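You operate a simulated robot arm through the tools that you are given. There is no shell and no other tool.

You run a simulated robot arm. Do the job below in one go: nothing can be reset, and whatever is moved stays where it is left.

TASK
Wind the blue thread across at speed 2, then lift the yellow lever and switch the winder off.
Fine: switch on and put the lever down first; let it run till it stops. Where these are worked on the way, their far stop is far enough and under half their travel is too little: yellow lever.

The check looks at the end state, three seconds after you hand in, the way a careful person would. Anything else that was tipped, shoved, dropped, spilled or broken makes it a failure.

THE ROBOT
A 7-joint arm with a fingered hand, fixed in place. Base frame: the origin is at the foot of the arm, x ahead of it, y to its left, z up; the work surface is at about z = 0.88. Readings come in m, rad, newtons and seconds.
Its first joint turns from -2.897 to 2.897 rad. Payload 4.7 kg.
The tool frame sits at the grasp point between the pads (the TCP): z along the fingers, y along the line on which they close. The tips reach 0.036 m beyond it. Largest opening 0.12 m; the body of the gripper starts 0.042 m behind the TCP. The gripper is a hand of 5 fingers: y runs from the thumb to the fingers, the wrist lies at [-0.018, -0.122, -0.21] in the tool frame, and closing takes about 1.5 s.
Orientation is that of the tool frame in the base frame, as [roll, pitch, yaw] about the fixed x, y, z axes, in that order (R = Rz(yaw) Ry(pitch) Rx(roll)). With the fingers straight down and the wrist toward the robot, the tool's x, y and z point along [0, 1, 0], [1, 0, 0] and [0, 0, -1] of the base frame.

THE INTERFACE
- The arm moves only by the tool drive_tool. Its argument "deltas" is a list of rows, each an object (a shift or turn left out is 0, a gripper value left out holds the last) with "slide": the shift along the tool's x, y, z in cm, a list of three; "angular": the turn, a rotation vector about the tool's x, y, z in rad, a list of three; "fingers": the finger opening in cm, from 0 to 12. In form: [{"slide": [dx, dy, dz], "angular": [ax, ay, az], "fingers": fingers}, ...]. A call has 1 to 20 rows; each row shifts and turns the commanded pose from where the row before left it, along the tool's axes as they then stand. Rows are played at 5 a second. More than 0.05 m and 0.15 rad between two rows, or a gripper value outside its range, and nothing of the call is played. Where a pose cannot be reached the arm comes as near as it can. A force on the tool above 40 N (or 10 N above the force at the start of the call, whichever is more), or a blocked arm, ends the call early, and 0.2 s more pass. Each finger travels about 0.045 m/s and halts on what it meets, pressing with about 28 N; the grip force reading is that of the motor and also rises with nothing between the fingers. The clock runs only during rows and for 0.2 s after the last one: add rows that do not move to give the fingers time. It gives the time, the measured TCP pose, the force on the tool (base axes), the opening and the grip force at its end, in the units of the frame above (readings bear some noise), with the torque about the TCP (base axes, N m) and any sound that the robot's microphone picked up.
- Cameras (640 x 400 px; columns grow to the right, rows downward): "scene" is fixed at [0.2203, 0.6494, 1.6715]; the picture's right is [0.43, -0.90, 0.00], its down [-0.90, -0.43, -0.11] and it looks along [0.10, 0.05, -0.99] (base axes); focal length 304 px, centre (320, 200). "wrist" rides on the gripper at [0.073, -0.091, -0.143] in the tool frame; the picture's right is [-0.80, 0.28, -0.53], its down [-0.53, -0.73, 0.42] and it looks along [-0.27, 0.62, 0.74] (tool axes); focal length 234 px, centre (320, 200).
- get_image(camera): a new picture of that camera. It takes no simulated time.
- set_grasp(shape): the hand has 5 fingers and takes this shape, open, in about a second: jaw (thumb against the fingers, like two jaws); tri (thumb and two fingers); tip (a fingertip pinch); poke (one finger out to press); point (the index stretched); flat (the hand flat); cup (the hand cupped); fist (a fist). The gripper value then closes the fingers along that shape, each until it touches; the sizes above hold for jaw. It gives what a move gives, with no picture.
- locate(camera, pixels): there is no depth. For up to 12 entries [column, row, z] of the newest picture of that camera ("zoom" is the newest enlarged one), the place [x, y] in the base frame at which the ray of that pixel passes the height z, good to about 0.002 m. It takes no simulated time.
- close_up(camera, box): a new picture of the part [left, top, right, bottom] of that camera's present view, enlarged. It takes no simulated time.
- hand_in(): hands the job in; it is judged then, once.

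Unless the task says otherwise, let go and move clear before handing in.

The tools are called after "Call:" by a JSON object that holds its "fn" and its "kwargs". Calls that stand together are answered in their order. drive_tool: Moves the arm, as the interface text tells. Its arguments: {"type":"object","properties":{"deltas":{"type":"array","items":{"type":"object","properties":{"slide":{"type":"array","items":{"type":"number"}},"angular":{"type":"array","items":{"type":"number"}},"fingers":{"type":"number"}}}}},"required":["deltas"]} The other tools are called the same way: set_grasp (shape) gives the hand a shape; get_image (camera) takes a picture; locate (camera, pixels) gives the place at which the rays of pixels pass given heights; close_up (camera, box) takes an enlarged picture of a part of a camera's view; hand_in () hands the job in.

At the start:

```text
t: 0.0
tcp_pos: [0.1374, 0.4938, 1.1959]
tcp_rot: [3.141, 0.0, 1.574]
ft_force: [-0.4, 0.2, 1.2]
torque: [-0.01, 0.0, 0.01]
opening: 0.1196
grip_force: 0.1
shape: jaw
```

scene: 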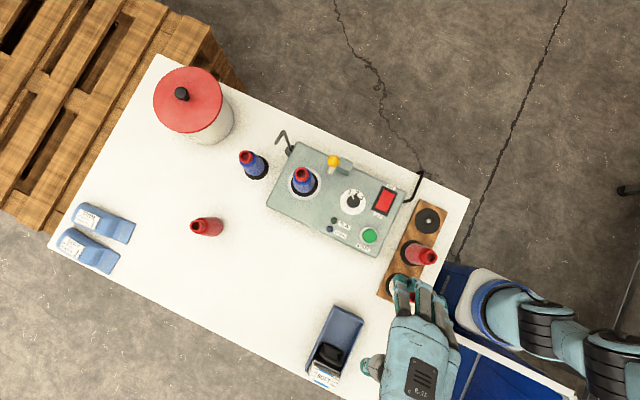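
wrist: 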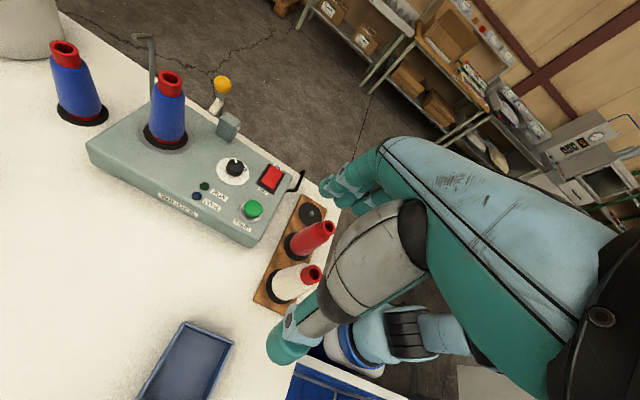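

The scene picture shows the winder box around (335,200) with a blue cone on its spindle (303,180), another blue cone at (253,165), a yellow lever (333,162), a dial (353,201), a red switch (384,200) and a green button (370,235). I'll take close-ups to read the labels before moving.

Call:
{"fn": "close_up", "kwargs": {"camera": "scene", "box": [230, 120, 430, 260]}}

Call:
{"fn": "close_up", "kwargs": {"camera": "wrist", "box": [140, 60, 320, 240]}}

Call:
{"fn": "close_up", "kwargs": {"camera": "scene", "box": [310, 175, 410, 250]}}

```text
2.86 times, centred on (330, 190) of scene
```

zoom: 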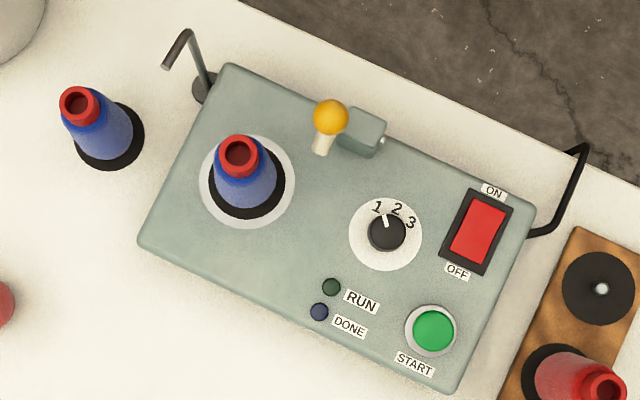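

```text
2.22 times, centred on (230, 150) of wrist
```

zoom: 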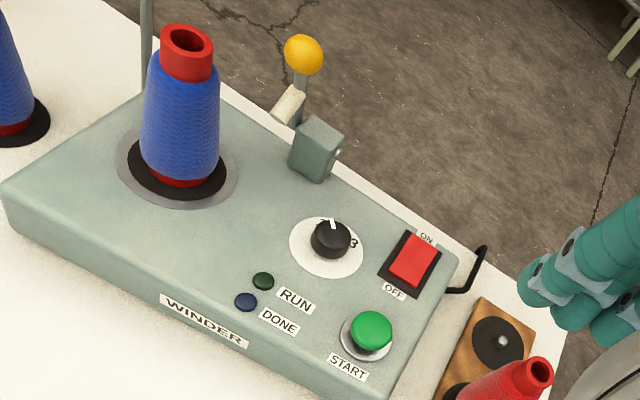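

```text
5.33 times, centred on (360, 212) of scene
```

zoom: 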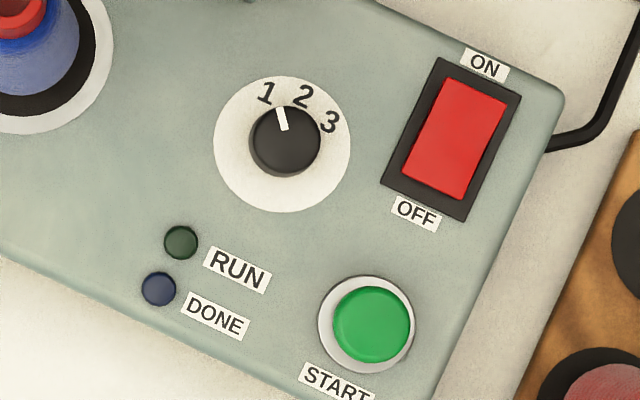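

The close-ups show the dial pointer between 1 and 2 or so, the rocker between ON and OFF, and lamps RUN and DONE dark. I need to understand the cones better, so I'll zoom in on each of them.

Call:
{"fn": "close_up", "kwargs": {"camera": "scene", "box": [180, 130, 280, 250]}}

Call:
{"fn": "close_up", "kwargs": {"camera": "scene", "box": [270, 140, 350, 210]}}

Call:
{"fn": "close_up", "kwargs": {"camera": "scene", "box": [360, 190, 480, 310]}}

Call:
{"fn": "close_up", "kwargs": {"camera": "wrist", "box": [0, 20, 200, 160]}}

Call:
{"fn": "close_up", "kwargs": {"camera": "wrist", "box": [180, 180, 360, 320]}}

Call:
{"fn": "close_up", "kwargs": {"camera": "scene", "box": [40, 180, 400, 400]}}

```text
3.33 times, centred on (230, 190) of scene
```

zoom: 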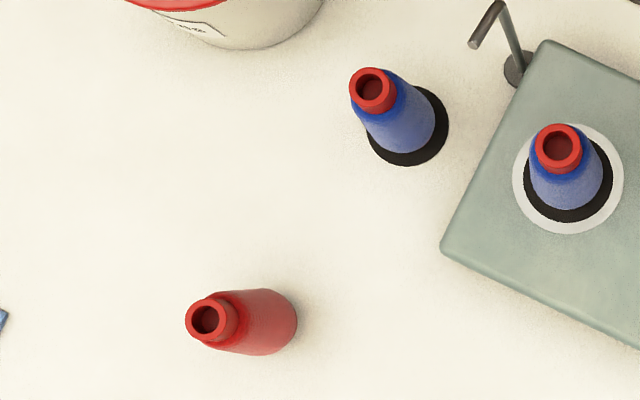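

```text
5.71 times, centred on (310, 175) of scene
```

zoom: 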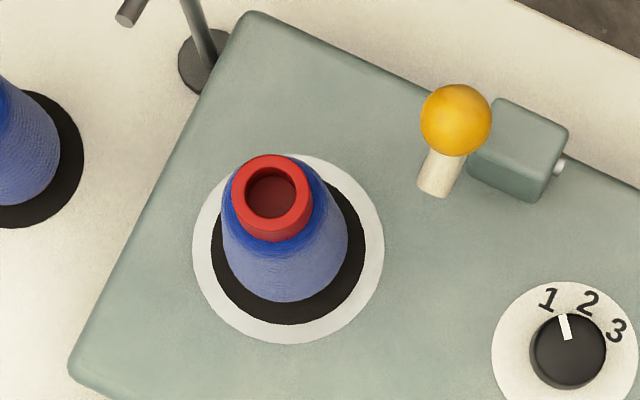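

```text
3.33 times, centred on (420, 250) of scene
```

zoom: 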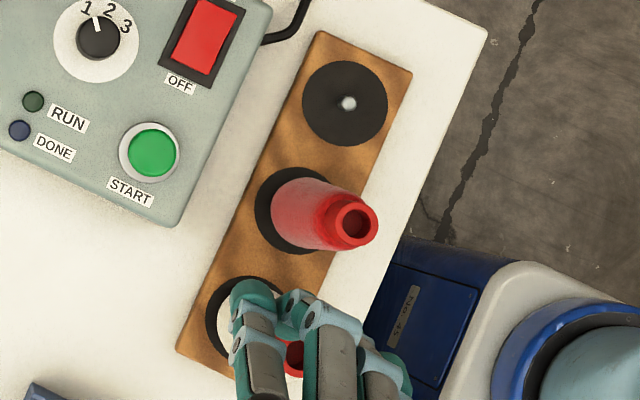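

```text
2.86 times, centred on (100, 90) of wrist
```

zoom: 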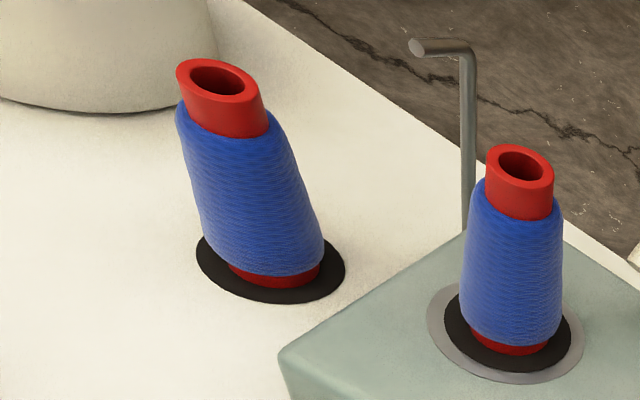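

```text
2.86 times, centred on (270, 250) of wrist
```

zoom: 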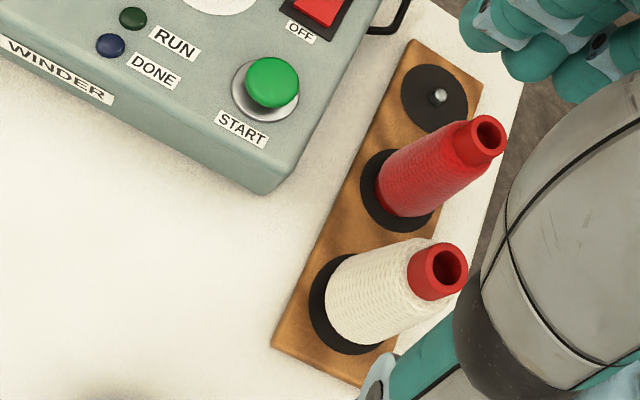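

```text
1.78 times, centred on (220, 290) of scene
```

zoom: 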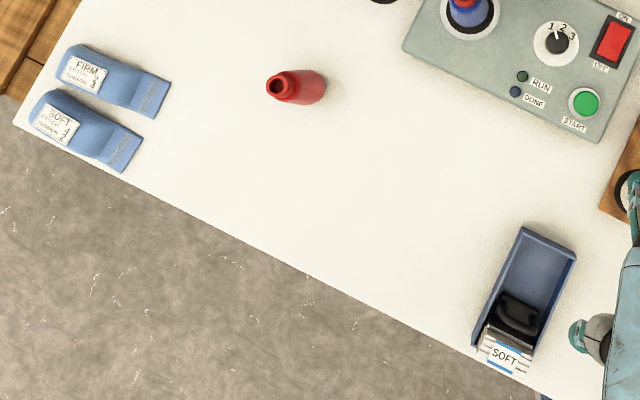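

There are two blue-thread cones, one on a table peg at (253,165) and one on the winder spindle at (303,180). A third, red cone stands alone at (205,227), and one rack peg is empty at (428,220). I need to know which cones are full, part-wound or bare, so I'll zoom further and measure.

Call:
{"fn": "close_up", "kwargs": {"camera": "scene", "box": [183, 208, 231, 244]}}

Call:
{"fn": "close_up", "kwargs": {"camera": "scene", "box": [394, 232, 446, 272]}}

Call:
{"fn": "close_up", "kwargs": {"camera": "scene", "box": [230, 142, 278, 184]}}

Call:
{"fn": "close_up", "kwargs": {"camera": "scene", "box": [280, 158, 328, 200]}}

Call:
{"fn": "close_up", "kwargs": {"camera": "scene", "box": [50, 190, 150, 290]}}

Call:
{"fn": "close_up", "kwargs": {"camera": "scene", "box": [290, 290, 390, 400]}}

Call:
{"fn": "close_up", "kwargs": {"camera": "scene", "box": [140, 50, 250, 150]}}

```text
11.11 times, centred on (207, 226) of scene
```

zoom: 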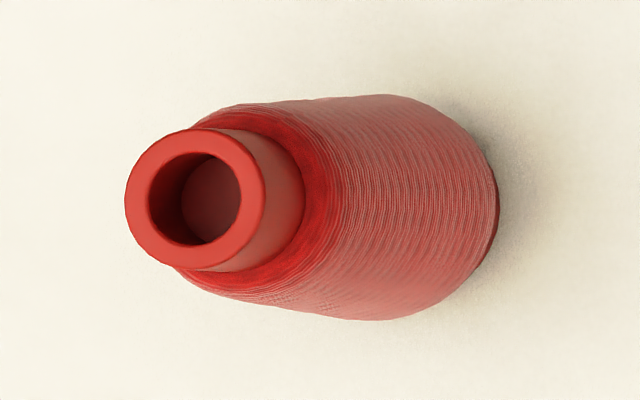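

```text
10.00 times, centred on (420, 252) of scene
```

zoom: 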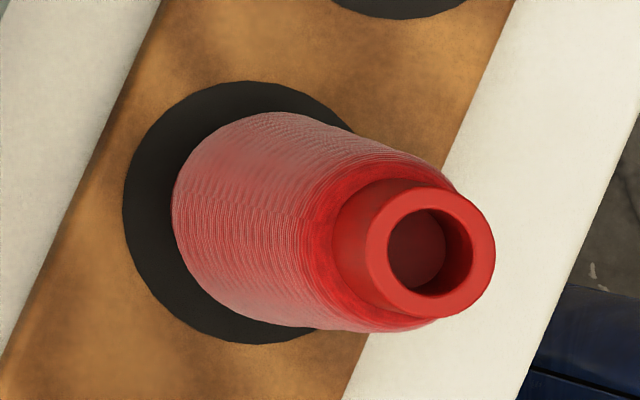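

```text
9.52 times, centred on (254, 163) of scene
```

zoom: 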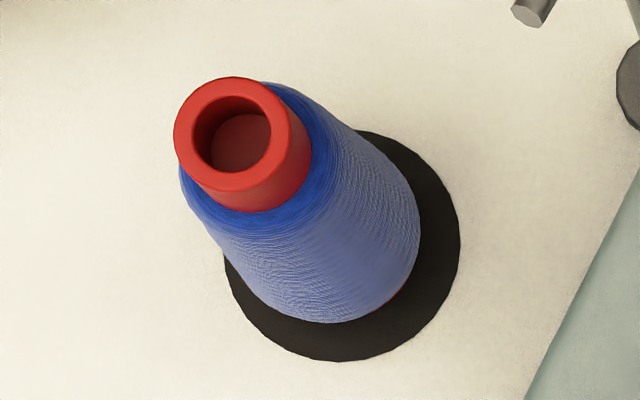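

```text
9.52 times, centred on (304, 179) of scene
```

zoom: 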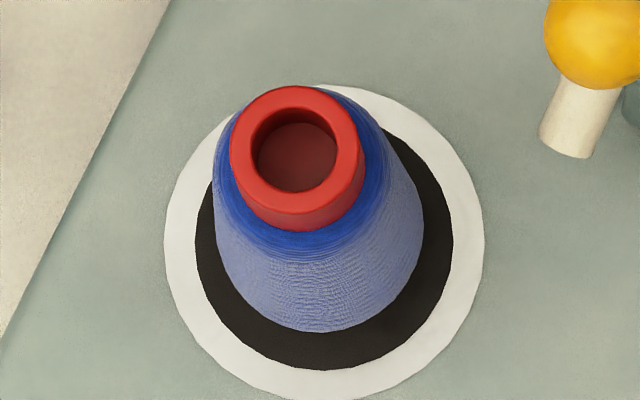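

```text
4.00 times, centred on (100, 240) of scene
```

zoom: 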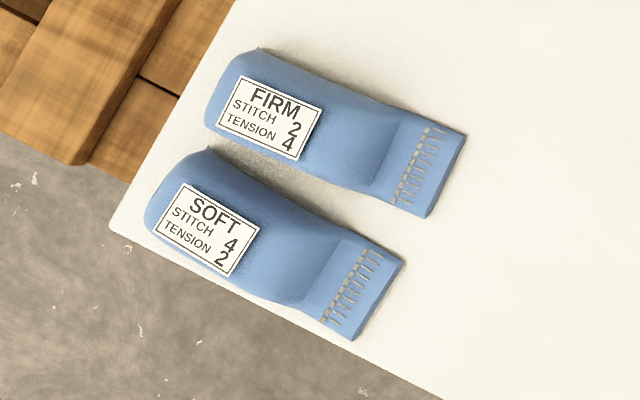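

```text
3.64 times, centred on (340, 345) of scene
```

zoom: 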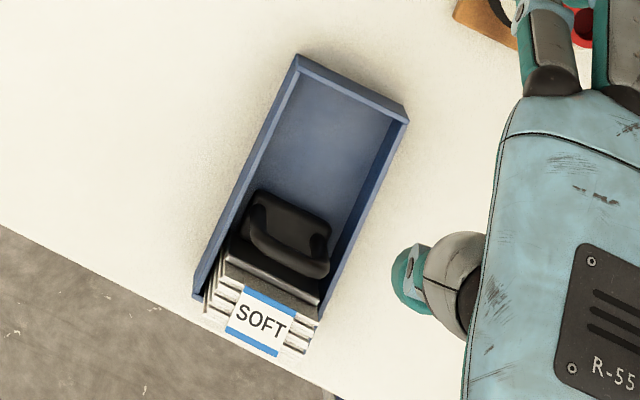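

```text
4.00 times, centred on (195, 100) of scene
```

zoom: 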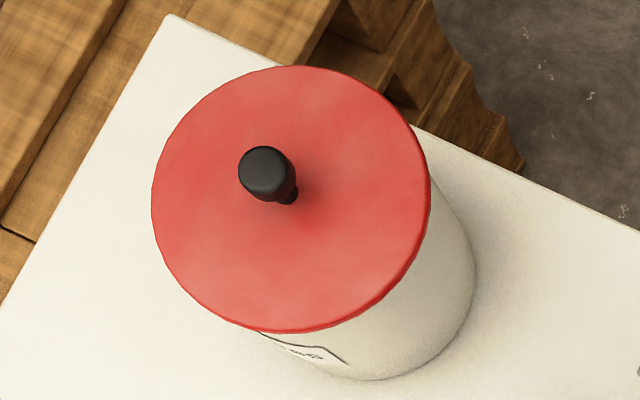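

All loose cones carry thread, so no bare core is lying around. Blue is already on both the feed peg and the spindle, so only the controls need working. The dial pointer in the zoom sits at 1, about 40° short of 2, and I'll now measure heights by matching pixels in both cameras.

Call:
{"fn": "locate", "kwargs": {"camera": "scene", "pixels": [[352.9, 201.3, 0.92], [352.9, 201.3, 0.94], [352.9, 201.3, 0.96], [369.5, 235.5, 0.92], [369.5, 235.5, 0.94], [369.5, 235.5, 0.96], [384.5, 200.5, 0.94], [384.5, 200.5, 0.96], [333.5, 160.5, 0.98], [333.5, 160.5, 1.0], [333.5, 160.5, 1.02], [333.5, 160.5, 1.04]]}}

Call:
{"fn": "locate", "kwargs": {"camera": "wrist", "pixels": [[233.2, 171.2, 0.92], [233.2, 171.2, 0.94], [233.2, 171.2, 0.96], [253, 209, 0.92], [253, 209, 0.94], [253, 209, 0.96], [270, 178, 0.94], [270, 178, 0.96], [222.5, 84.5, 0.98], [222.5, 84.5, 1.0], [222.5, 84.5, 1.02], [222.5, 84.5, 1.04]]}}

```text
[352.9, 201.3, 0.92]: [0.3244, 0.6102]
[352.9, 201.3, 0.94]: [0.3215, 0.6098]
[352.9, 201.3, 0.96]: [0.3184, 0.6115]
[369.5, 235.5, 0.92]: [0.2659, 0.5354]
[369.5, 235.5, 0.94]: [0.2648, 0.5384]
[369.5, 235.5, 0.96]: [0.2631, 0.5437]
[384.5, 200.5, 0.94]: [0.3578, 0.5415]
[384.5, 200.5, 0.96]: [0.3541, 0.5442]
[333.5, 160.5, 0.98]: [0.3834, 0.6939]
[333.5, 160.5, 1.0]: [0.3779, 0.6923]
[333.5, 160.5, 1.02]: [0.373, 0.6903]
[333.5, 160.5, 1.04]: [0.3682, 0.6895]
```

```text
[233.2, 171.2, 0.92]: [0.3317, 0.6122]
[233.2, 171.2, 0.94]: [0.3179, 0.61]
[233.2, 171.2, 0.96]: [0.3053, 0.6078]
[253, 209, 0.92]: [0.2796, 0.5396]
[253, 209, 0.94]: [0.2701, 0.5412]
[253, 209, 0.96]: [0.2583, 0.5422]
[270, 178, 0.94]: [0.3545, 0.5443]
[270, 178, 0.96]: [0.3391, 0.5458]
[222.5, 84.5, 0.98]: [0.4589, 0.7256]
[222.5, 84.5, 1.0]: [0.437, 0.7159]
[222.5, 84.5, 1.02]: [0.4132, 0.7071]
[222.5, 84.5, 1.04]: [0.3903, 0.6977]
```

Matching both cameras puts the box top at about z 0.935, the dial at (0.322, 0.610), START at (0.264, 0.541), the switch at (0.357, 0.542) and the yellow ball near (0.365, 0.688, 1.06). I'll look closely at the lever mechanism and the switch next.

Call:
{"fn": "close_up", "kwargs": {"camera": "wrist", "box": [195, 65, 260, 145]}}

Call:
{"fn": "close_up", "kwargs": {"camera": "wrist", "box": [210, 140, 300, 220]}}

Call:
{"fn": "close_up", "kwargs": {"camera": "scene", "box": [320, 145, 370, 185]}}

Call:
{"fn": "close_up", "kwargs": {"camera": "scene", "box": [335, 180, 410, 220]}}

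```text
5.00 times, centred on (228, 105) of wrist
```

zoom: 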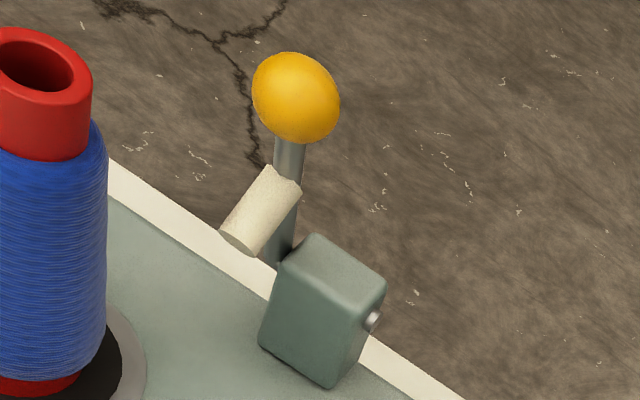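

```text
5.00 times, centred on (255, 180) of wrist
```

zoom: 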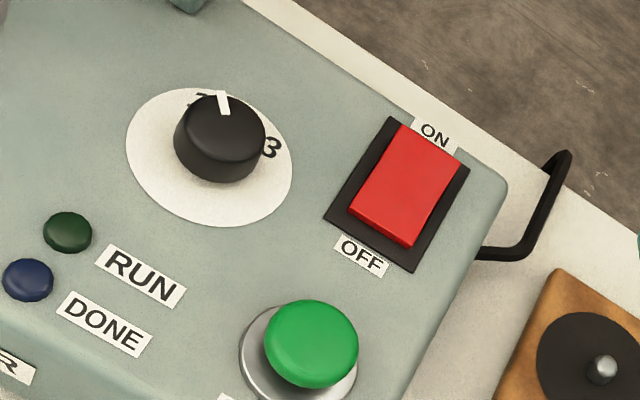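

```text
10.00 times, centred on (345, 165) of scene
```

zoom: 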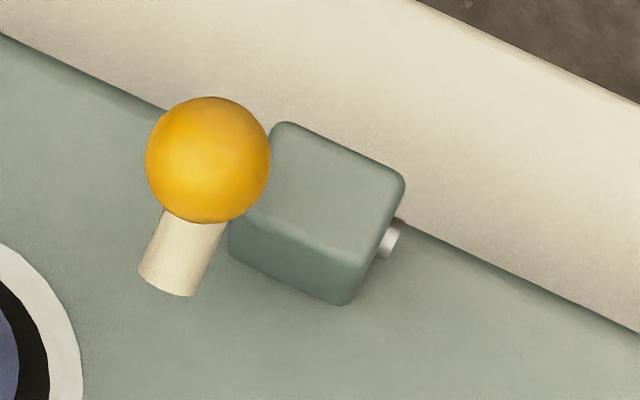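

```text
8.53 times, centred on (372, 200) of scene
```

zoom: 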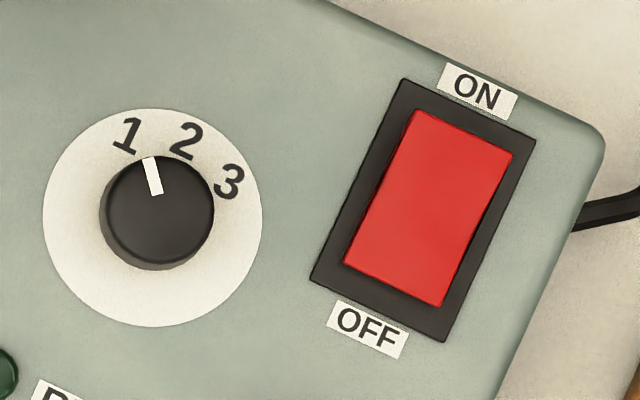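

The switch rocker is raised at its OFF end, the lever stands upright and pivots on the grey block's pin, and the box lies square to the base axes. Before approaching, I'll try the poke shape up here in free space to see where its fingertip is.

Call:
{"fn": "set_grasp", "kwargs": {"shape": "tri"}}

Call:
{"fn": "get_image", "kwargs": {"camera": "wrist"}}

Call:
{"fn": "close_up", "kwargs": {"camera": "scene", "box": [340, 240, 480, 400]}}

Call:
{"fn": "set_grasp", "kwargs": {"shape": "poke"}}

Call:
{"fn": "get_image", "kwargs": {"camera": "wrist"}}

Call:
{"fn": "close_up", "kwargs": {"camera": "scene", "box": [340, 240, 480, 400]}}

Call:
{"fn": "locate", "kwargs": {"camera": "scene", "pixels": [[304.5, 184, 0.937], [301.6, 174.3, 1.05], [345.7, 165.5, 0.97], [331.7, 170, 1.0], [419, 252, 0.91], [427, 257, 1.02], [428, 220, 0.91], [248, 157, 1.0], [255, 168, 0.885]]}}

```text
t: 0.9
tcp_pos: [0.136, 0.4924, 1.1953]
tcp_rot: [-3.141, 0.0, 1.572]
ft_force: [-0.3, 0.0, 0.5]
torque: [-0.01, 0.04, 0.0]
opening: 0.1198
grip_force: 0.1
shape: tri
```

```text
taken
```

wrist: 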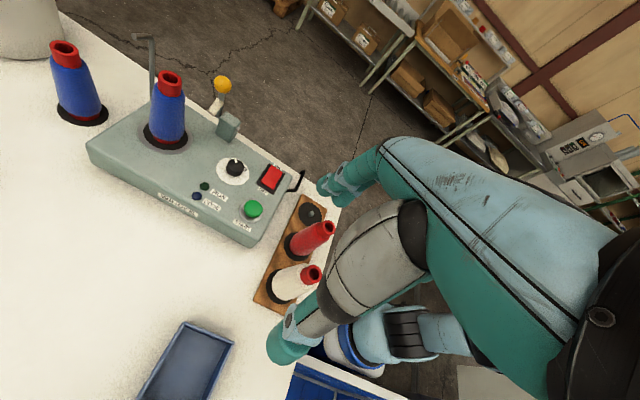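

```text
2.50 times, centred on (410, 320) of scene
```

zoom: 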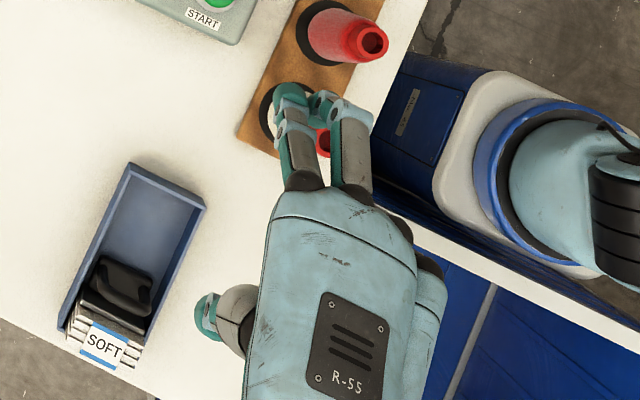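

```text
t: 1.8
tcp_pos: [0.1364, 0.4939, 1.1956]
tcp_rot: [3.141, -0.001, 1.571]
ft_force: [-0.9, -0.1, 0.5]
torque: [-0.02, 0.03, -0.01]
opening: 0.0002
grip_force: 0.1
shape: poke
```

```text
taken
```

wrist: 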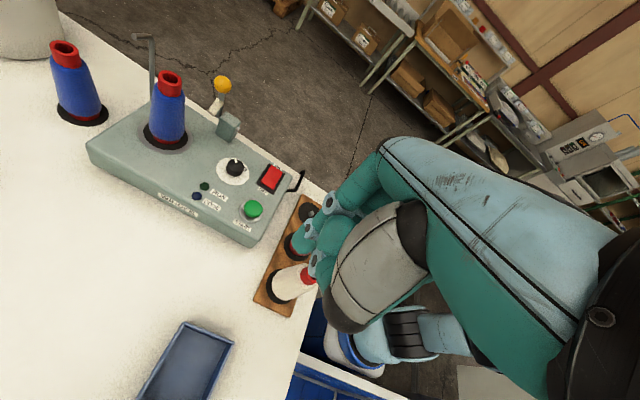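

```text
2.50 times, centred on (410, 320) of scene
```

zoom: 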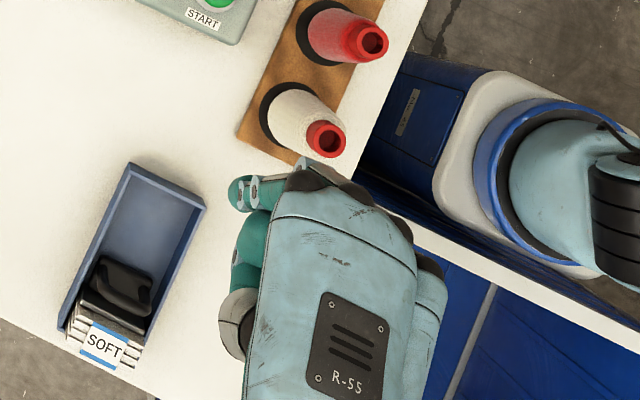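

```text
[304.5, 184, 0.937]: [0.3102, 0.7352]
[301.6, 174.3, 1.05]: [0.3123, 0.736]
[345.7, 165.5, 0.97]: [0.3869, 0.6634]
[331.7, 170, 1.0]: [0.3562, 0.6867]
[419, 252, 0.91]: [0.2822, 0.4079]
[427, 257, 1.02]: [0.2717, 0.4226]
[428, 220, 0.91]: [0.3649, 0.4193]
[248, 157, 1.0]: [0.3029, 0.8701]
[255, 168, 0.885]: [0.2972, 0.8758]
```

In poke shape the index finger points down near wrist pixel (320,230), and the TCP projects to about (330,241). I'll zoom in on the fingertip to see where it sits relative to the TCP.

Call:
{"fn": "close_up", "kwargs": {"camera": "wrist", "box": [260, 160, 440, 290]}}

Call:
{"fn": "close_up", "kwargs": {"camera": "scene", "box": [370, 290, 460, 350]}}

```text
3.08 times, centred on (350, 225) of wrist
```

zoom: 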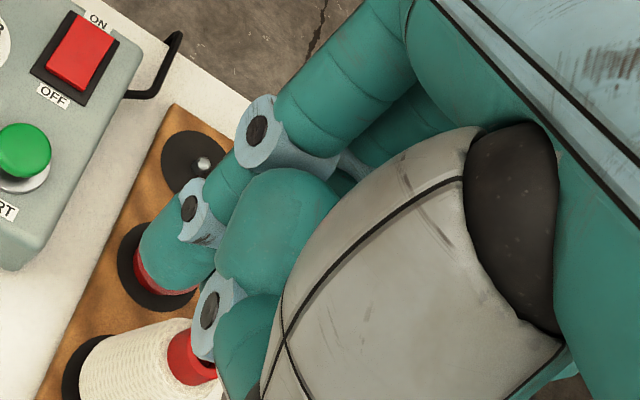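

```text
6.67 times, centred on (415, 320) of scene
```

zoom: 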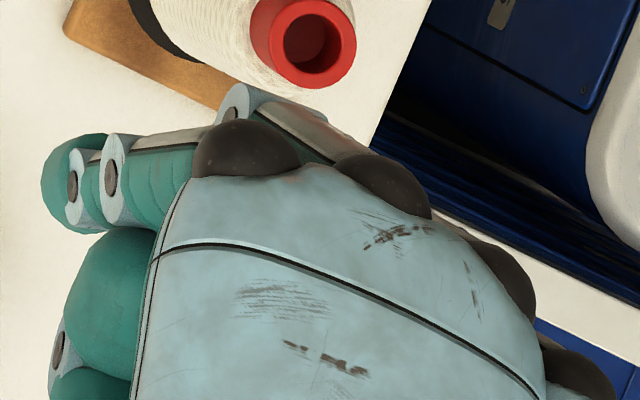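

The poke finger's tip shows at wrist pixel (300,246) and scene pixel (378,317). I'll triangulate it.

Call:
{"fn": "locate", "kwargs": {"camera": "scene", "pixels": [[378, 317, 1.12], [378, 317, 1.14], [378, 317, 1.16], [378, 317, 1.18], [378, 317, 1.2], [378, 317, 1.22]]}}

Call:
{"fn": "locate", "kwargs": {"camera": "wrist", "pixels": [[300, 246, 1.12], [300, 246, 1.14], [300, 246, 1.16], [300, 246, 1.18], [300, 246, 1.2], [300, 246, 1.22]]}}

```text
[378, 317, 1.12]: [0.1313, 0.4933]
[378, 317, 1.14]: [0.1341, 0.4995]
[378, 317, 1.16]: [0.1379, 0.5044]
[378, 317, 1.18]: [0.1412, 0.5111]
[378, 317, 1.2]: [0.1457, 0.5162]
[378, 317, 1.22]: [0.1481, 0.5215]
```

```text
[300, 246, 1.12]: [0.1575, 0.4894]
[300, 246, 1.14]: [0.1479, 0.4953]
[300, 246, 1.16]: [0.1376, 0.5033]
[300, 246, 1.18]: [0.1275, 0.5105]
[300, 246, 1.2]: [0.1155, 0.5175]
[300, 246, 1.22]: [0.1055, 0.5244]
```

The two rays meet at z = 1.16, so in poke the fingertip sits about 3.6 cm beyond the TCP on the tool axis. I'll look at the rocker more closely to judge which end is pressed now.

Call:
{"fn": "close_up", "kwargs": {"camera": "wrist", "box": [252, 158, 288, 198]}}

Call:
{"fn": "close_up", "kwargs": {"camera": "scene", "box": [366, 182, 404, 218]}}

```text
10.00 times, centred on (270, 178) of wrist
```

zoom: 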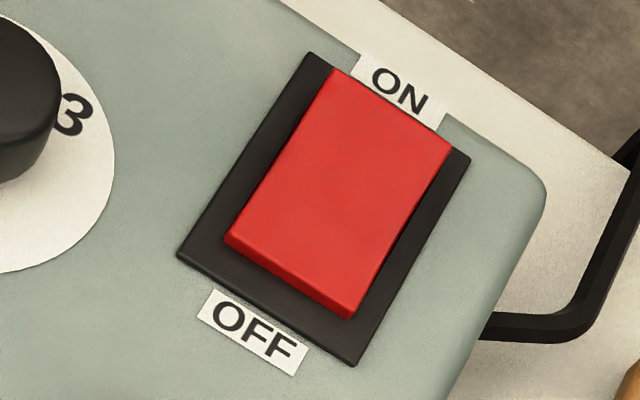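

```text
11.11 times, centred on (385, 200) of scene
```

zoom: 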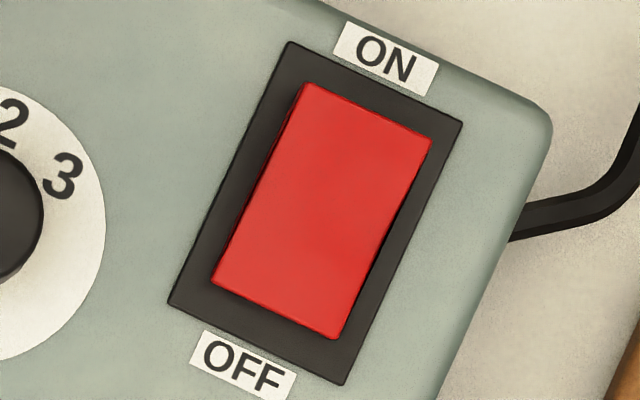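

In the wrist zoom the rocker's ON end covers the frame behind it, so that end is raised and the switch is OFF now. Next I'll test a tri pinch at about knob width here in free air, to see where the fingertips meet.

Call:
{"fn": "set_grasp", "kwargs": {"shape": "tri"}}

Call:
{"fn": "drive_tool", "kwargs": {"deltas": [{"fingers": 3.2}, {}, {}, {}, {}, {}, {}, {}]}}

Call:
{"fn": "close_up", "kwargs": {"camera": "wrist", "box": [240, 150, 440, 310]}}

Call:
{"fn": "close_up", "kwargs": {"camera": "scene", "box": [350, 280, 460, 360]}}

Call:
{"fn": "set_grasp", "kwargs": {"shape": "tip"}}

Call:
{"fn": "drive_tool", "kwargs": {"deltas": [{"fingers": 3.2}, {}, {}, {}, {}, {}, {}, {}]}}

Call:
{"fn": "close_up", "kwargs": {"camera": "wrist", "box": [240, 150, 440, 310]}}

Call:
{"fn": "close_up", "kwargs": {"camera": "scene", "box": [350, 280, 460, 360]}}

```text
t: 2.7
tcp_pos: [0.1361, 0.4937, 1.1944]
tcp_rot: [3.141, 0.001, 1.572]
ft_force: [-0.4, 0.4, -1.0]
torque: [-0.04, 0.01, 0.02]
opening: 0.1202
grip_force: 0.0
shape: tri
```

```text
t: 4.5
tcp_pos: [0.1357, 0.4933, 1.1944]
tcp_rot: [3.141, 0.0, 1.572]
ft_force: [0.8, 0.6, -0.6]
torque: [-0.04, 0.03, 0.02]
opening: 0.0323
grip_force: 0.0
shape: tri
```

```text
2.50 times, centred on (340, 230) of wrist
```

zoom: 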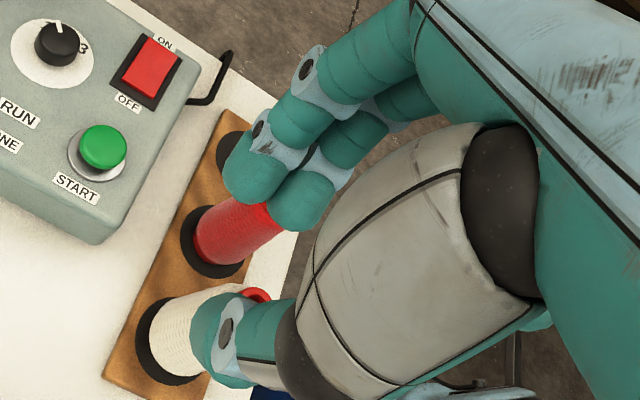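

```text
5.00 times, centred on (405, 320) of scene
```

zoom: 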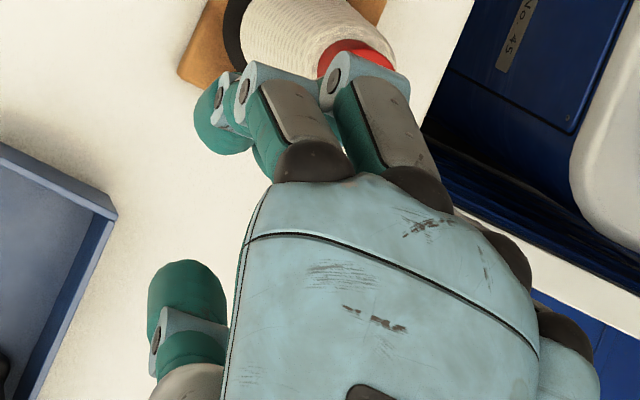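

```text
t: 5.4
tcp_pos: [0.135, 0.4936, 1.1956]
tcp_rot: [3.141, 0.0, 1.572]
ft_force: [0.0, 0.6, -0.4]
torque: [0.0, 0.0, 0.01]
opening: 0.1197
grip_force: 0.1
shape: tip
```

```text
t: 7.2
tcp_pos: [0.1359, 0.493, 1.1953]
tcp_rot: [-3.141, 0.001, 1.571]
ft_force: [0.3, -0.2, 0.3]
torque: [0.02, -0.04, -0.01]
opening: 0.0332
grip_force: 0.0
shape: tip
```

```text
2.50 times, centred on (340, 230) of wrist
```

zoom: 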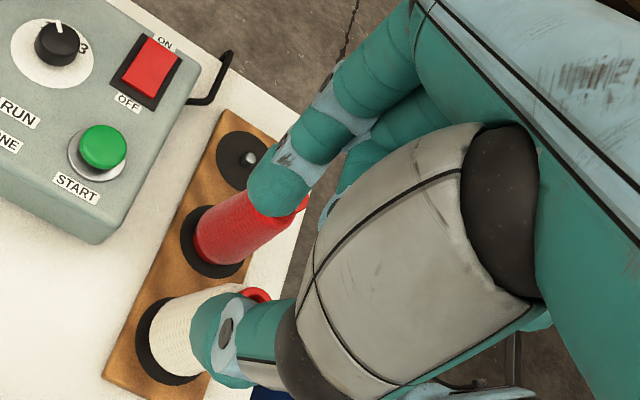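

```text
5.00 times, centred on (405, 320) of scene
```

zoom: 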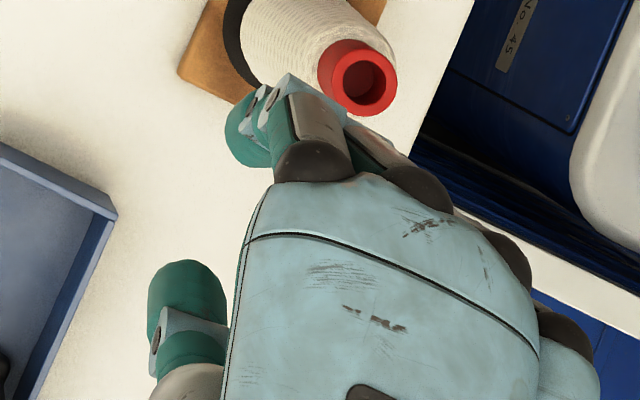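

Both tip and tri pinch symmetrically about the tool axis, and tip leaves more room around the dial. I'll fix the positions of the dial, block corners, ON end and button more precisely before approaching.

Call:
{"fn": "locate", "kwargs": {"camera": "scene", "pixels": [[352.4, 202.0, 0.937], [353.4, 200.9, 0.957], [341.5, 157.5, 0.978], [353.2, 163, 0.978], [350.5, 170.5, 0.978], [337, 165.5, 0.978], [387.8, 192.5, 0.945], [380.9, 209, 0.945], [370.5, 236, 0.95], [420, 168, 0.93], [405, 202, 0.93], [415, 190, 0.92]]}}

Call:
{"fn": "drive_tool", "kwargs": {"deltas": [{"slide": [1.45, 2.33, 0], "fingers": 5.5}, {"slide": [1.45, 2.33, 0]}, {"slide": [1.45, 2.33, 0]}, {"slide": [1.45, 2.33, 0]}, {"slide": [1.45, 2.33, 0]}, {"slide": [1.45, 2.33, 0]}, {"slide": [1.45, 2.33, 0]}, {"slide": [1.45, 2.33, 0]}, {}]}}

Call:
{"fn": "get_image", "kwargs": {"camera": "scene"}}

Call:
{"fn": "get_image", "kwargs": {"camera": "wrist"}}

```text
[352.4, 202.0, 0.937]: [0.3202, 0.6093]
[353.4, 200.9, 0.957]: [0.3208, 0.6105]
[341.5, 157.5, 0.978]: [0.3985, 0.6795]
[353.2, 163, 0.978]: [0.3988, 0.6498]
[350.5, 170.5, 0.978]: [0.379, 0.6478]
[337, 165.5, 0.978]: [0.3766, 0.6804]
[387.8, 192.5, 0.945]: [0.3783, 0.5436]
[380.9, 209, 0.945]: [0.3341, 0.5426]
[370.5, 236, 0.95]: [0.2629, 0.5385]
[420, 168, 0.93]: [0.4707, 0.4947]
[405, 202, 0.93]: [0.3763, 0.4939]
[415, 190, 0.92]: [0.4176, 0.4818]
```

```text
t: 9.2
tcp_pos: [0.323, 0.6086, 1.1946]
tcp_rot: [-3.14, 0.001, 1.573]
ft_force: [-0.3, -0.1, -0.2]
torque: [-0.02, -0.01, -0.03]
opening: 0.0547
grip_force: 0.0
shape: tip
```

```text
taken
```

scene: 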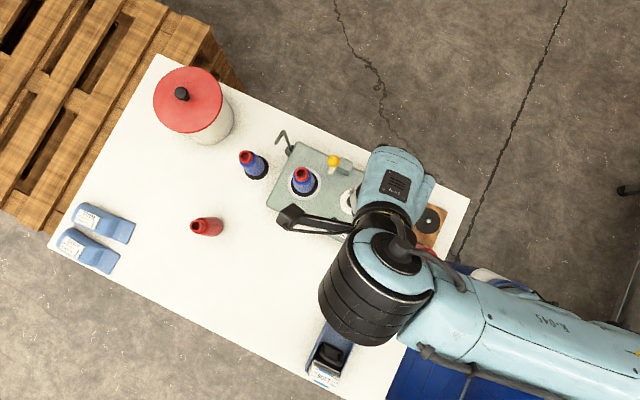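

```text
taken
```

wrist: 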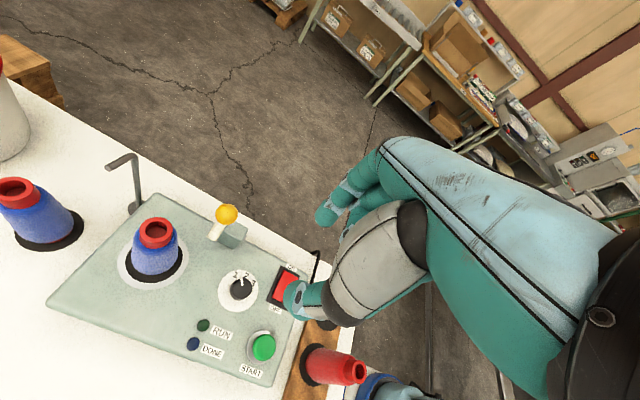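

The hand is above the dial and the wrist picture shows the dial at (240,290). I'll zoom in there to confirm the knob's centre and height before descending.

Call:
{"fn": "close_up", "kwargs": {"camera": "wrist", "box": [200, 250, 320, 350]}}

Call:
{"fn": "close_up", "kwargs": {"camera": "wrist", "box": [100, 140, 270, 300]}}

```text
4.00 times, centred on (260, 300) of wrist
```

zoom: 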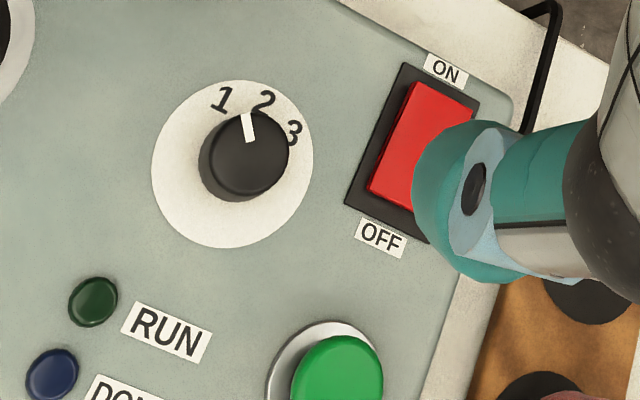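

```text
2.50 times, centred on (185, 220) of wrist
```

zoom: 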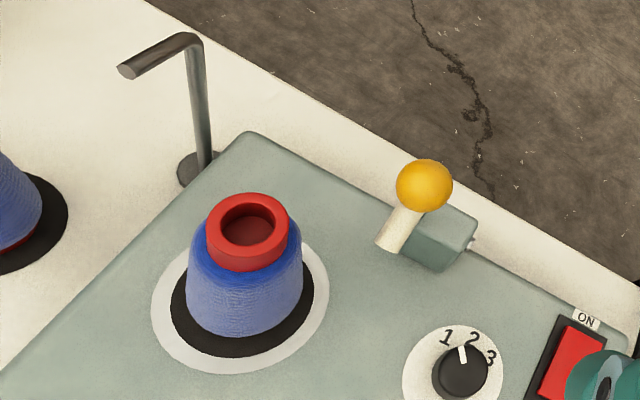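

The knob top is at wrist pixel (242,289), the cone top at (156,231) and the ball at (227,214). I'll locate these at several heights to compare with the scene camera.

Call:
{"fn": "locate", "kwargs": {"camera": "wrist", "pixels": [[242.25, 288.75, 0.95], [242.25, 288.75, 0.96], [242.25, 288.75, 0.97], [238.25, 291, 0.937], [156.2, 231.2, 1.03], [156.2, 231.2, 1.05], [156.2, 231.2, 1.07], [226.6, 214.4, 1.04], [226.6, 214.4, 1.06], [226.6, 214.4, 1.08]]}}

Call:
{"fn": "locate", "kwargs": {"camera": "scene", "pixels": [[301.6, 174.3, 1.03], [301.6, 174.3, 1.05], [301.6, 174.3, 1.07], [334, 161, 1.04], [334, 161, 1.06], [334, 161, 1.08]]}}

```text
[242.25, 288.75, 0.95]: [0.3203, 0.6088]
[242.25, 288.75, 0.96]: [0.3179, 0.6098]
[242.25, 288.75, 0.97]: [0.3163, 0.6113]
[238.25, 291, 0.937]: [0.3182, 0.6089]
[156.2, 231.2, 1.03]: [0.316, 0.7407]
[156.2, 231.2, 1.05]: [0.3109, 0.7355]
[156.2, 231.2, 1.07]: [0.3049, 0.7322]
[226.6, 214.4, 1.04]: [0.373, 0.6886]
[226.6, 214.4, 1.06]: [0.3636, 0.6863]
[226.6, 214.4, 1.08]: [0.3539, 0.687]
```

```text
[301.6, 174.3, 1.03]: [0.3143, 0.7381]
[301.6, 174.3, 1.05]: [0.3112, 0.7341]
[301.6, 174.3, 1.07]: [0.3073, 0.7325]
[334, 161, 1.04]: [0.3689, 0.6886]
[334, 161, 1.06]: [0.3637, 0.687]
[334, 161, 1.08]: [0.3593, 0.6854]
```

Both cameras agree: the knob centre is (0.3205, 0.609) with its top at about z 0.957, the cone top is at z 1.05 and the ball at (0.364, 0.687, 1.06). I'll turn the hand 10° counter-clockwise and descend to just above the knob with the pinch open.

Call:
{"fn": "drive_tool", "kwargs": {"deltas": [{"slide": [0.04, -0.25, 0]}, {"angular": [0, 0, -0.087]}, {"angular": [0, 0, -0.087]}, {"slide": [0, 0, 2.5]}, {"slide": [0, 0, 2.5]}, {"slide": [0, 0, 2.5]}, {"slide": [0, 0, 2.5]}, {"slide": [0, 0, 2.5]}, {"slide": [0, 0, 2.5]}, {"slide": [0, 0, 2.5]}, {"slide": [0, 0, 2.0]}, {}]}}

Call:
{"fn": "get_image", "kwargs": {"camera": "scene"}}

Call:
{"fn": "get_image", "kwargs": {"camera": "wrist"}}

```text
t: 11.8
tcp_pos: [0.3203, 0.6105, 1.0001]
tcp_rot: [-3.141, 0.0, 1.746]
ft_force: [-0.2, 0.1, -0.2]
torque: [0.0, 0.03, -0.05]
opening: 0.0548
grip_force: 0.1
shape: tip
```

```text
taken
```

scene: 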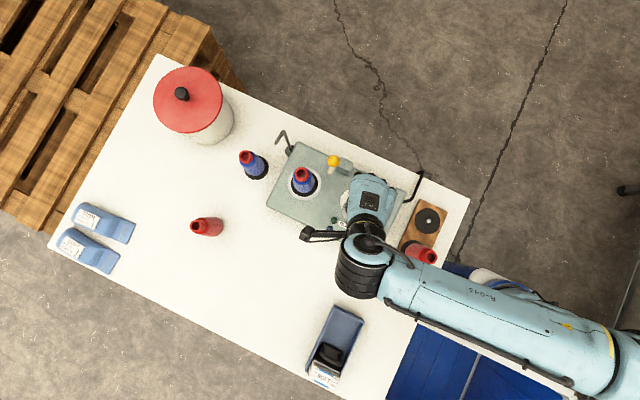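

```text
taken
```

wrist: 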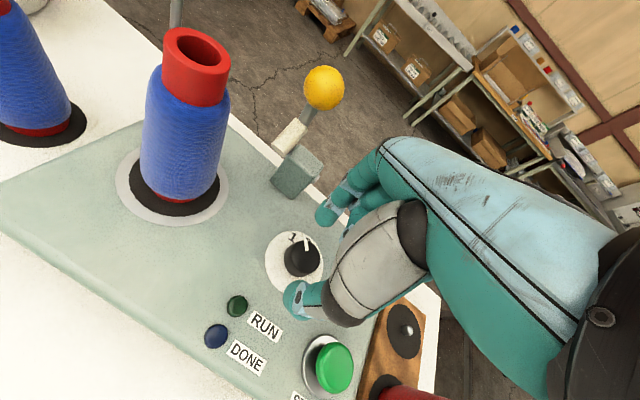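

The knob at wrist pixel (302,257) sits between the index tip (325,212) and thumb tip (296,300). I'll check this zoomed before the last 2 cm.

Call:
{"fn": "close_up", "kwargs": {"camera": "wrist", "box": [250, 180, 370, 320]}}

```text
2.86 times, centred on (310, 250) of wrist
```

zoom: 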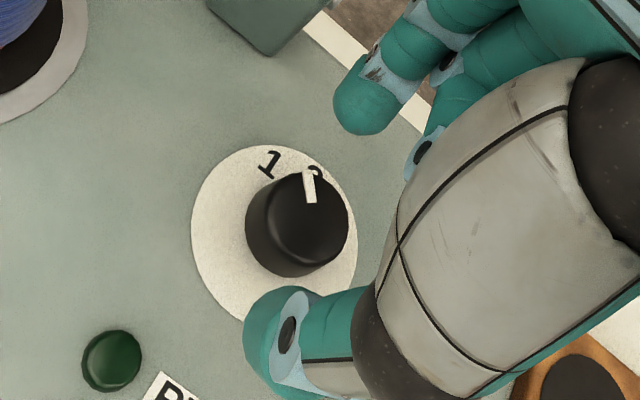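

The tool axis projects right onto the knob top, so it's centred. I'll descend 2.2 cm so the tips are about 5 mm above the dial face, then close on the knob.

Call:
{"fn": "drive_tool", "kwargs": {"deltas": [{"slide": [0, 0, 1.1]}, {"slide": [0, 0, 1.1]}, {}, {"fingers": 2.4}, {}, {}, {}, {}, {}, {}]}}

Call:
{"fn": "close_up", "kwargs": {"camera": "wrist", "box": [250, 180, 370, 320]}}

```text
t: 14.0
tcp_pos: [0.3208, 0.6106, 0.9774]
tcp_rot: [3.141, 0.001, 1.746]
ft_force: [0.5, -0.5, -0.8]
torque: [0.01, -0.01, 0.01]
opening: 0.0257
grip_force: 28.2
shape: tip
```

```text
2.86 times, centred on (310, 250) of wrist
```

zoom: 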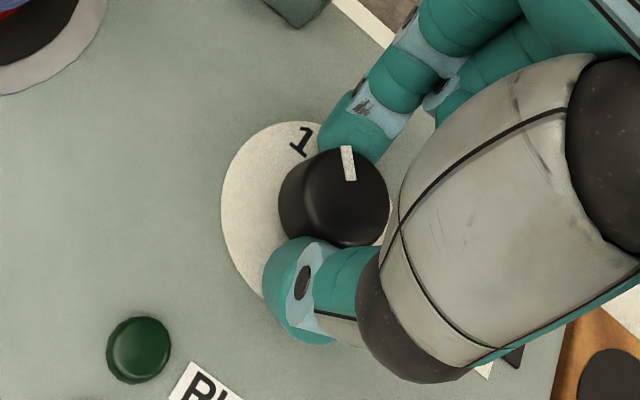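

The grip holds the knob (28 N). I'll turn it clockwise about 40° in small steps and look.

Call:
{"fn": "drive_tool", "kwargs": {"deltas": [{"angular": [0, 0, 0.1]}, {"angular": [0, 0, 0.1]}, {"angular": [0, 0, 0.1]}, {"angular": [0, 0, 0.1]}, {"angular": [0, 0, 0.1]}, {"angular": [0, 0, 0.1]}, {"angular": [0, 0, 0.1]}, {}]}}

Call:
{"fn": "close_up", "kwargs": {"camera": "wrist", "box": [250, 180, 370, 320]}}

Call:
{"fn": "get_image", "kwargs": {"camera": "scene"}}

```text
t: 15.8
tcp_pos: [0.3201, 0.6101, 0.9777]
tcp_rot: [3.141, 0.0, 1.044]
ft_force: [3.5, 0.2, -1.3]
torque: [-0.01, -0.11, 0.0]
opening: 0.0256
grip_force: 28.4
shape: tip
```

```text
2.86 times, centred on (310, 250) of wrist
```

zoom: 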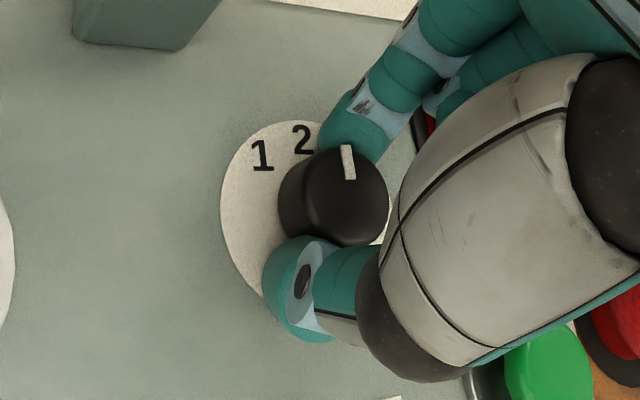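

```text
taken
```

scene: 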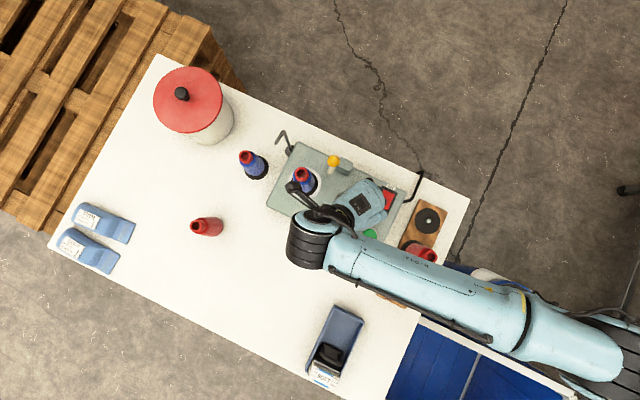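

The knob turned with the hand: label 2 now sits where label 1 was relative to the pointer. I'll open a little, rise straight up and verify.

Call:
{"fn": "drive_tool", "kwargs": {"deltas": [{"fingers": 4.4}, {}, {}, {}, {"slide": [0, 0, -1.5]}, {"slide": [0, 0, -2.5]}, {"slide": [0, 0, -3]}, {"slide": [0, 0, -4]}, {"slide": [0, 0, -4]}, {}]}}

Call:
{"fn": "get_image", "kwargs": {"camera": "wrist"}}

Call:
{"fn": "get_image", "kwargs": {"camera": "scene"}}

```text
t: 18.0
tcp_pos: [0.3198, 0.6096, 1.1272]
tcp_rot: [3.142, 0.0, 1.045]
ft_force: [-0.3, 0.0, 0.3]
torque: [-0.01, -0.02, -0.02]
opening: 0.0439
grip_force: 0.1
shape: tip
```

```text
taken
```

wrist: 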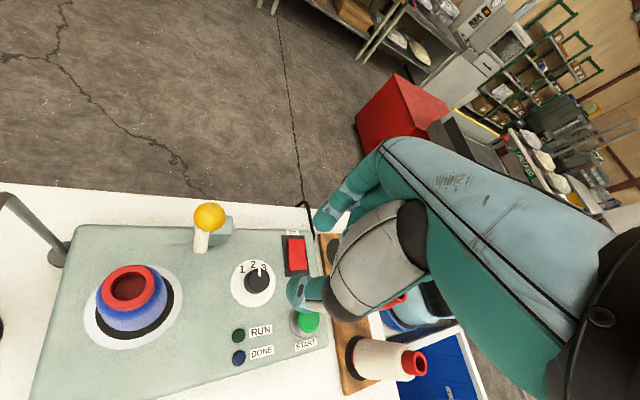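

```text
taken
```

scene: 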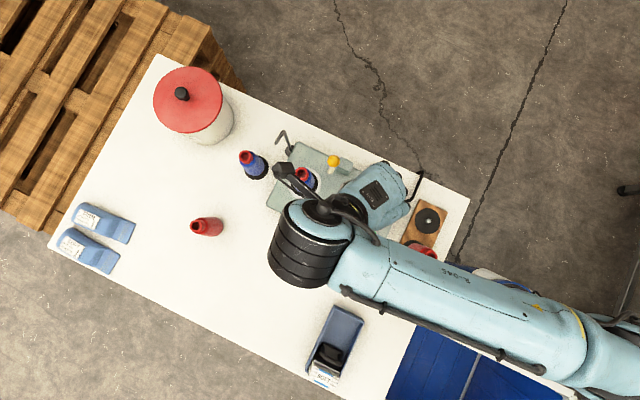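

Call:
{"fn": "close_up", "kwargs": {"camera": "wrist", "box": [220, 220, 330, 320]}}

```text
4.00 times, centred on (275, 270) of wrist
```

zoom: 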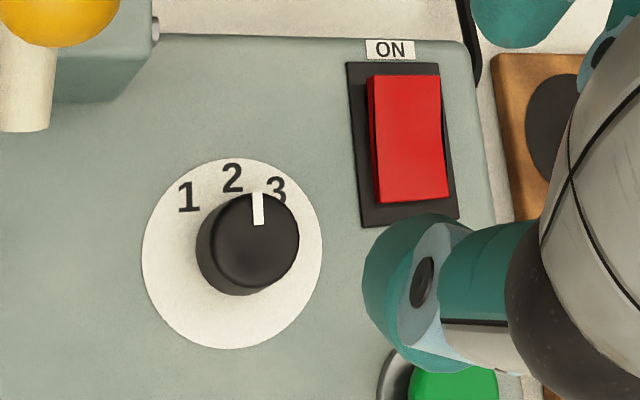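

The pointer's line runs from the knob centre straight toward 2 (zoom pixel (232,178)), so the dial is at 2. Next I'll shape the hand to poke up here, turn it back square, and move above the ON end of the rocker.

Call:
{"fn": "set_grasp", "kwargs": {"shape": "poke"}}

Call:
{"fn": "drive_tool", "kwargs": {"deltas": [{"angular": [0, 0, -0.13]}, {"angular": [0, 0, -0.13]}, {"angular": [0, 0, -0.13]}, {"angular": [0, 0, -0.135]}, {"slide": [-2.2, 1.8, 0]}, {"slide": [-2.2, 1.8, 0]}, {"slide": [-2.3, 1.8, 0]}, {}]}}

Call:
{"fn": "get_image", "kwargs": {"camera": "wrist"}}

Call:
{"fn": "get_image", "kwargs": {"camera": "scene"}}

Call:
{"fn": "locate", "kwargs": {"camera": "scene", "pixels": [[389.5, 192.1, 0.95], [384.6, 201.2, 0.938], [380.8, 210, 0.942]]}}

```text
t: 18.9
tcp_pos: [0.3205, 0.6107, 1.1278]
tcp_rot: [3.141, 0.0, 1.045]
ft_force: [-0.4, -0.6, -0.1]
torque: [-0.01, 0.01, -0.01]
opening: 0.0
grip_force: 0.0
shape: poke
```

```text
t: 20.7
tcp_pos: [0.3741, 0.5449, 1.1273]
tcp_rot: [3.141, 0.0, 1.571]
ft_force: [-0.3, 0.3, 0.2]
torque: [0.01, 0.0, 0.01]
opening: 0.0
grip_force: 0.1
shape: poke
```

```text
taken
```

wrist: 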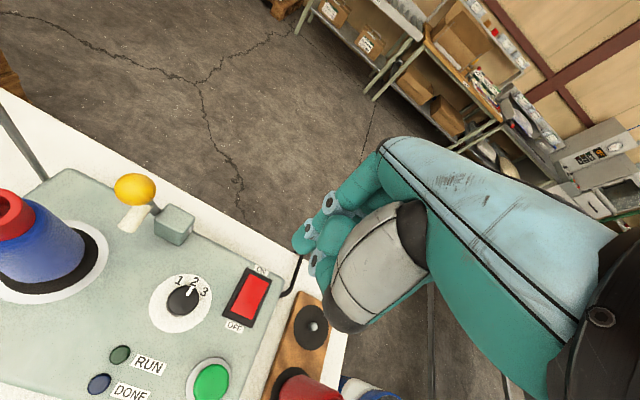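

```text
taken
```

scene: 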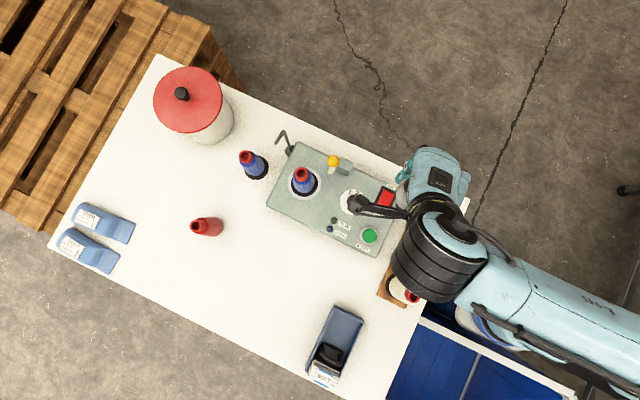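

```text
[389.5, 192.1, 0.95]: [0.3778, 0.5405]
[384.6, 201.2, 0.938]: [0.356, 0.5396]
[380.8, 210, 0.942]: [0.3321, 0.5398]
```

The rocker's centre is at (0.356, 0.540) with its ON end near x 0.378. I'll shift slightly in y and descend to just above it, then look before pressing.

Call:
{"fn": "drive_tool", "kwargs": {"deltas": [{"slide": [-0.5, 0, 2.0]}, {"slide": [0, 0, 3.0]}, {"slide": [0, 0, 3.0]}, {"slide": [0, 0, 2.5]}, {"slide": [0, 0, 1.5]}, {}]}}

Call:
{"fn": "get_image", "kwargs": {"camera": "wrist"}}

Call:
{"fn": "close_up", "kwargs": {"camera": "scene", "box": [330, 130, 480, 260]}}

```text
t: 22.1
tcp_pos: [0.3731, 0.5383, 1.0071]
tcp_rot: [-3.141, 0.0, 1.57]
ft_force: [0.1, -0.3, -0.2]
torque: [-0.01, -0.04, 0.01]
opening: 0.0
grip_force: 0.1
shape: poke
```

```text
taken
```

wrist: 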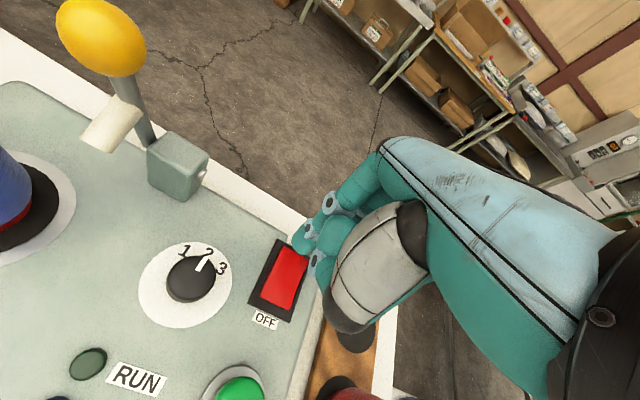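

```text
3.08 times, centred on (405, 195) of scene
```

zoom: 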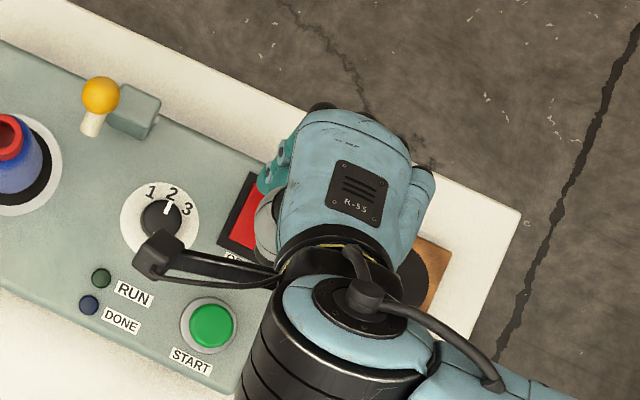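

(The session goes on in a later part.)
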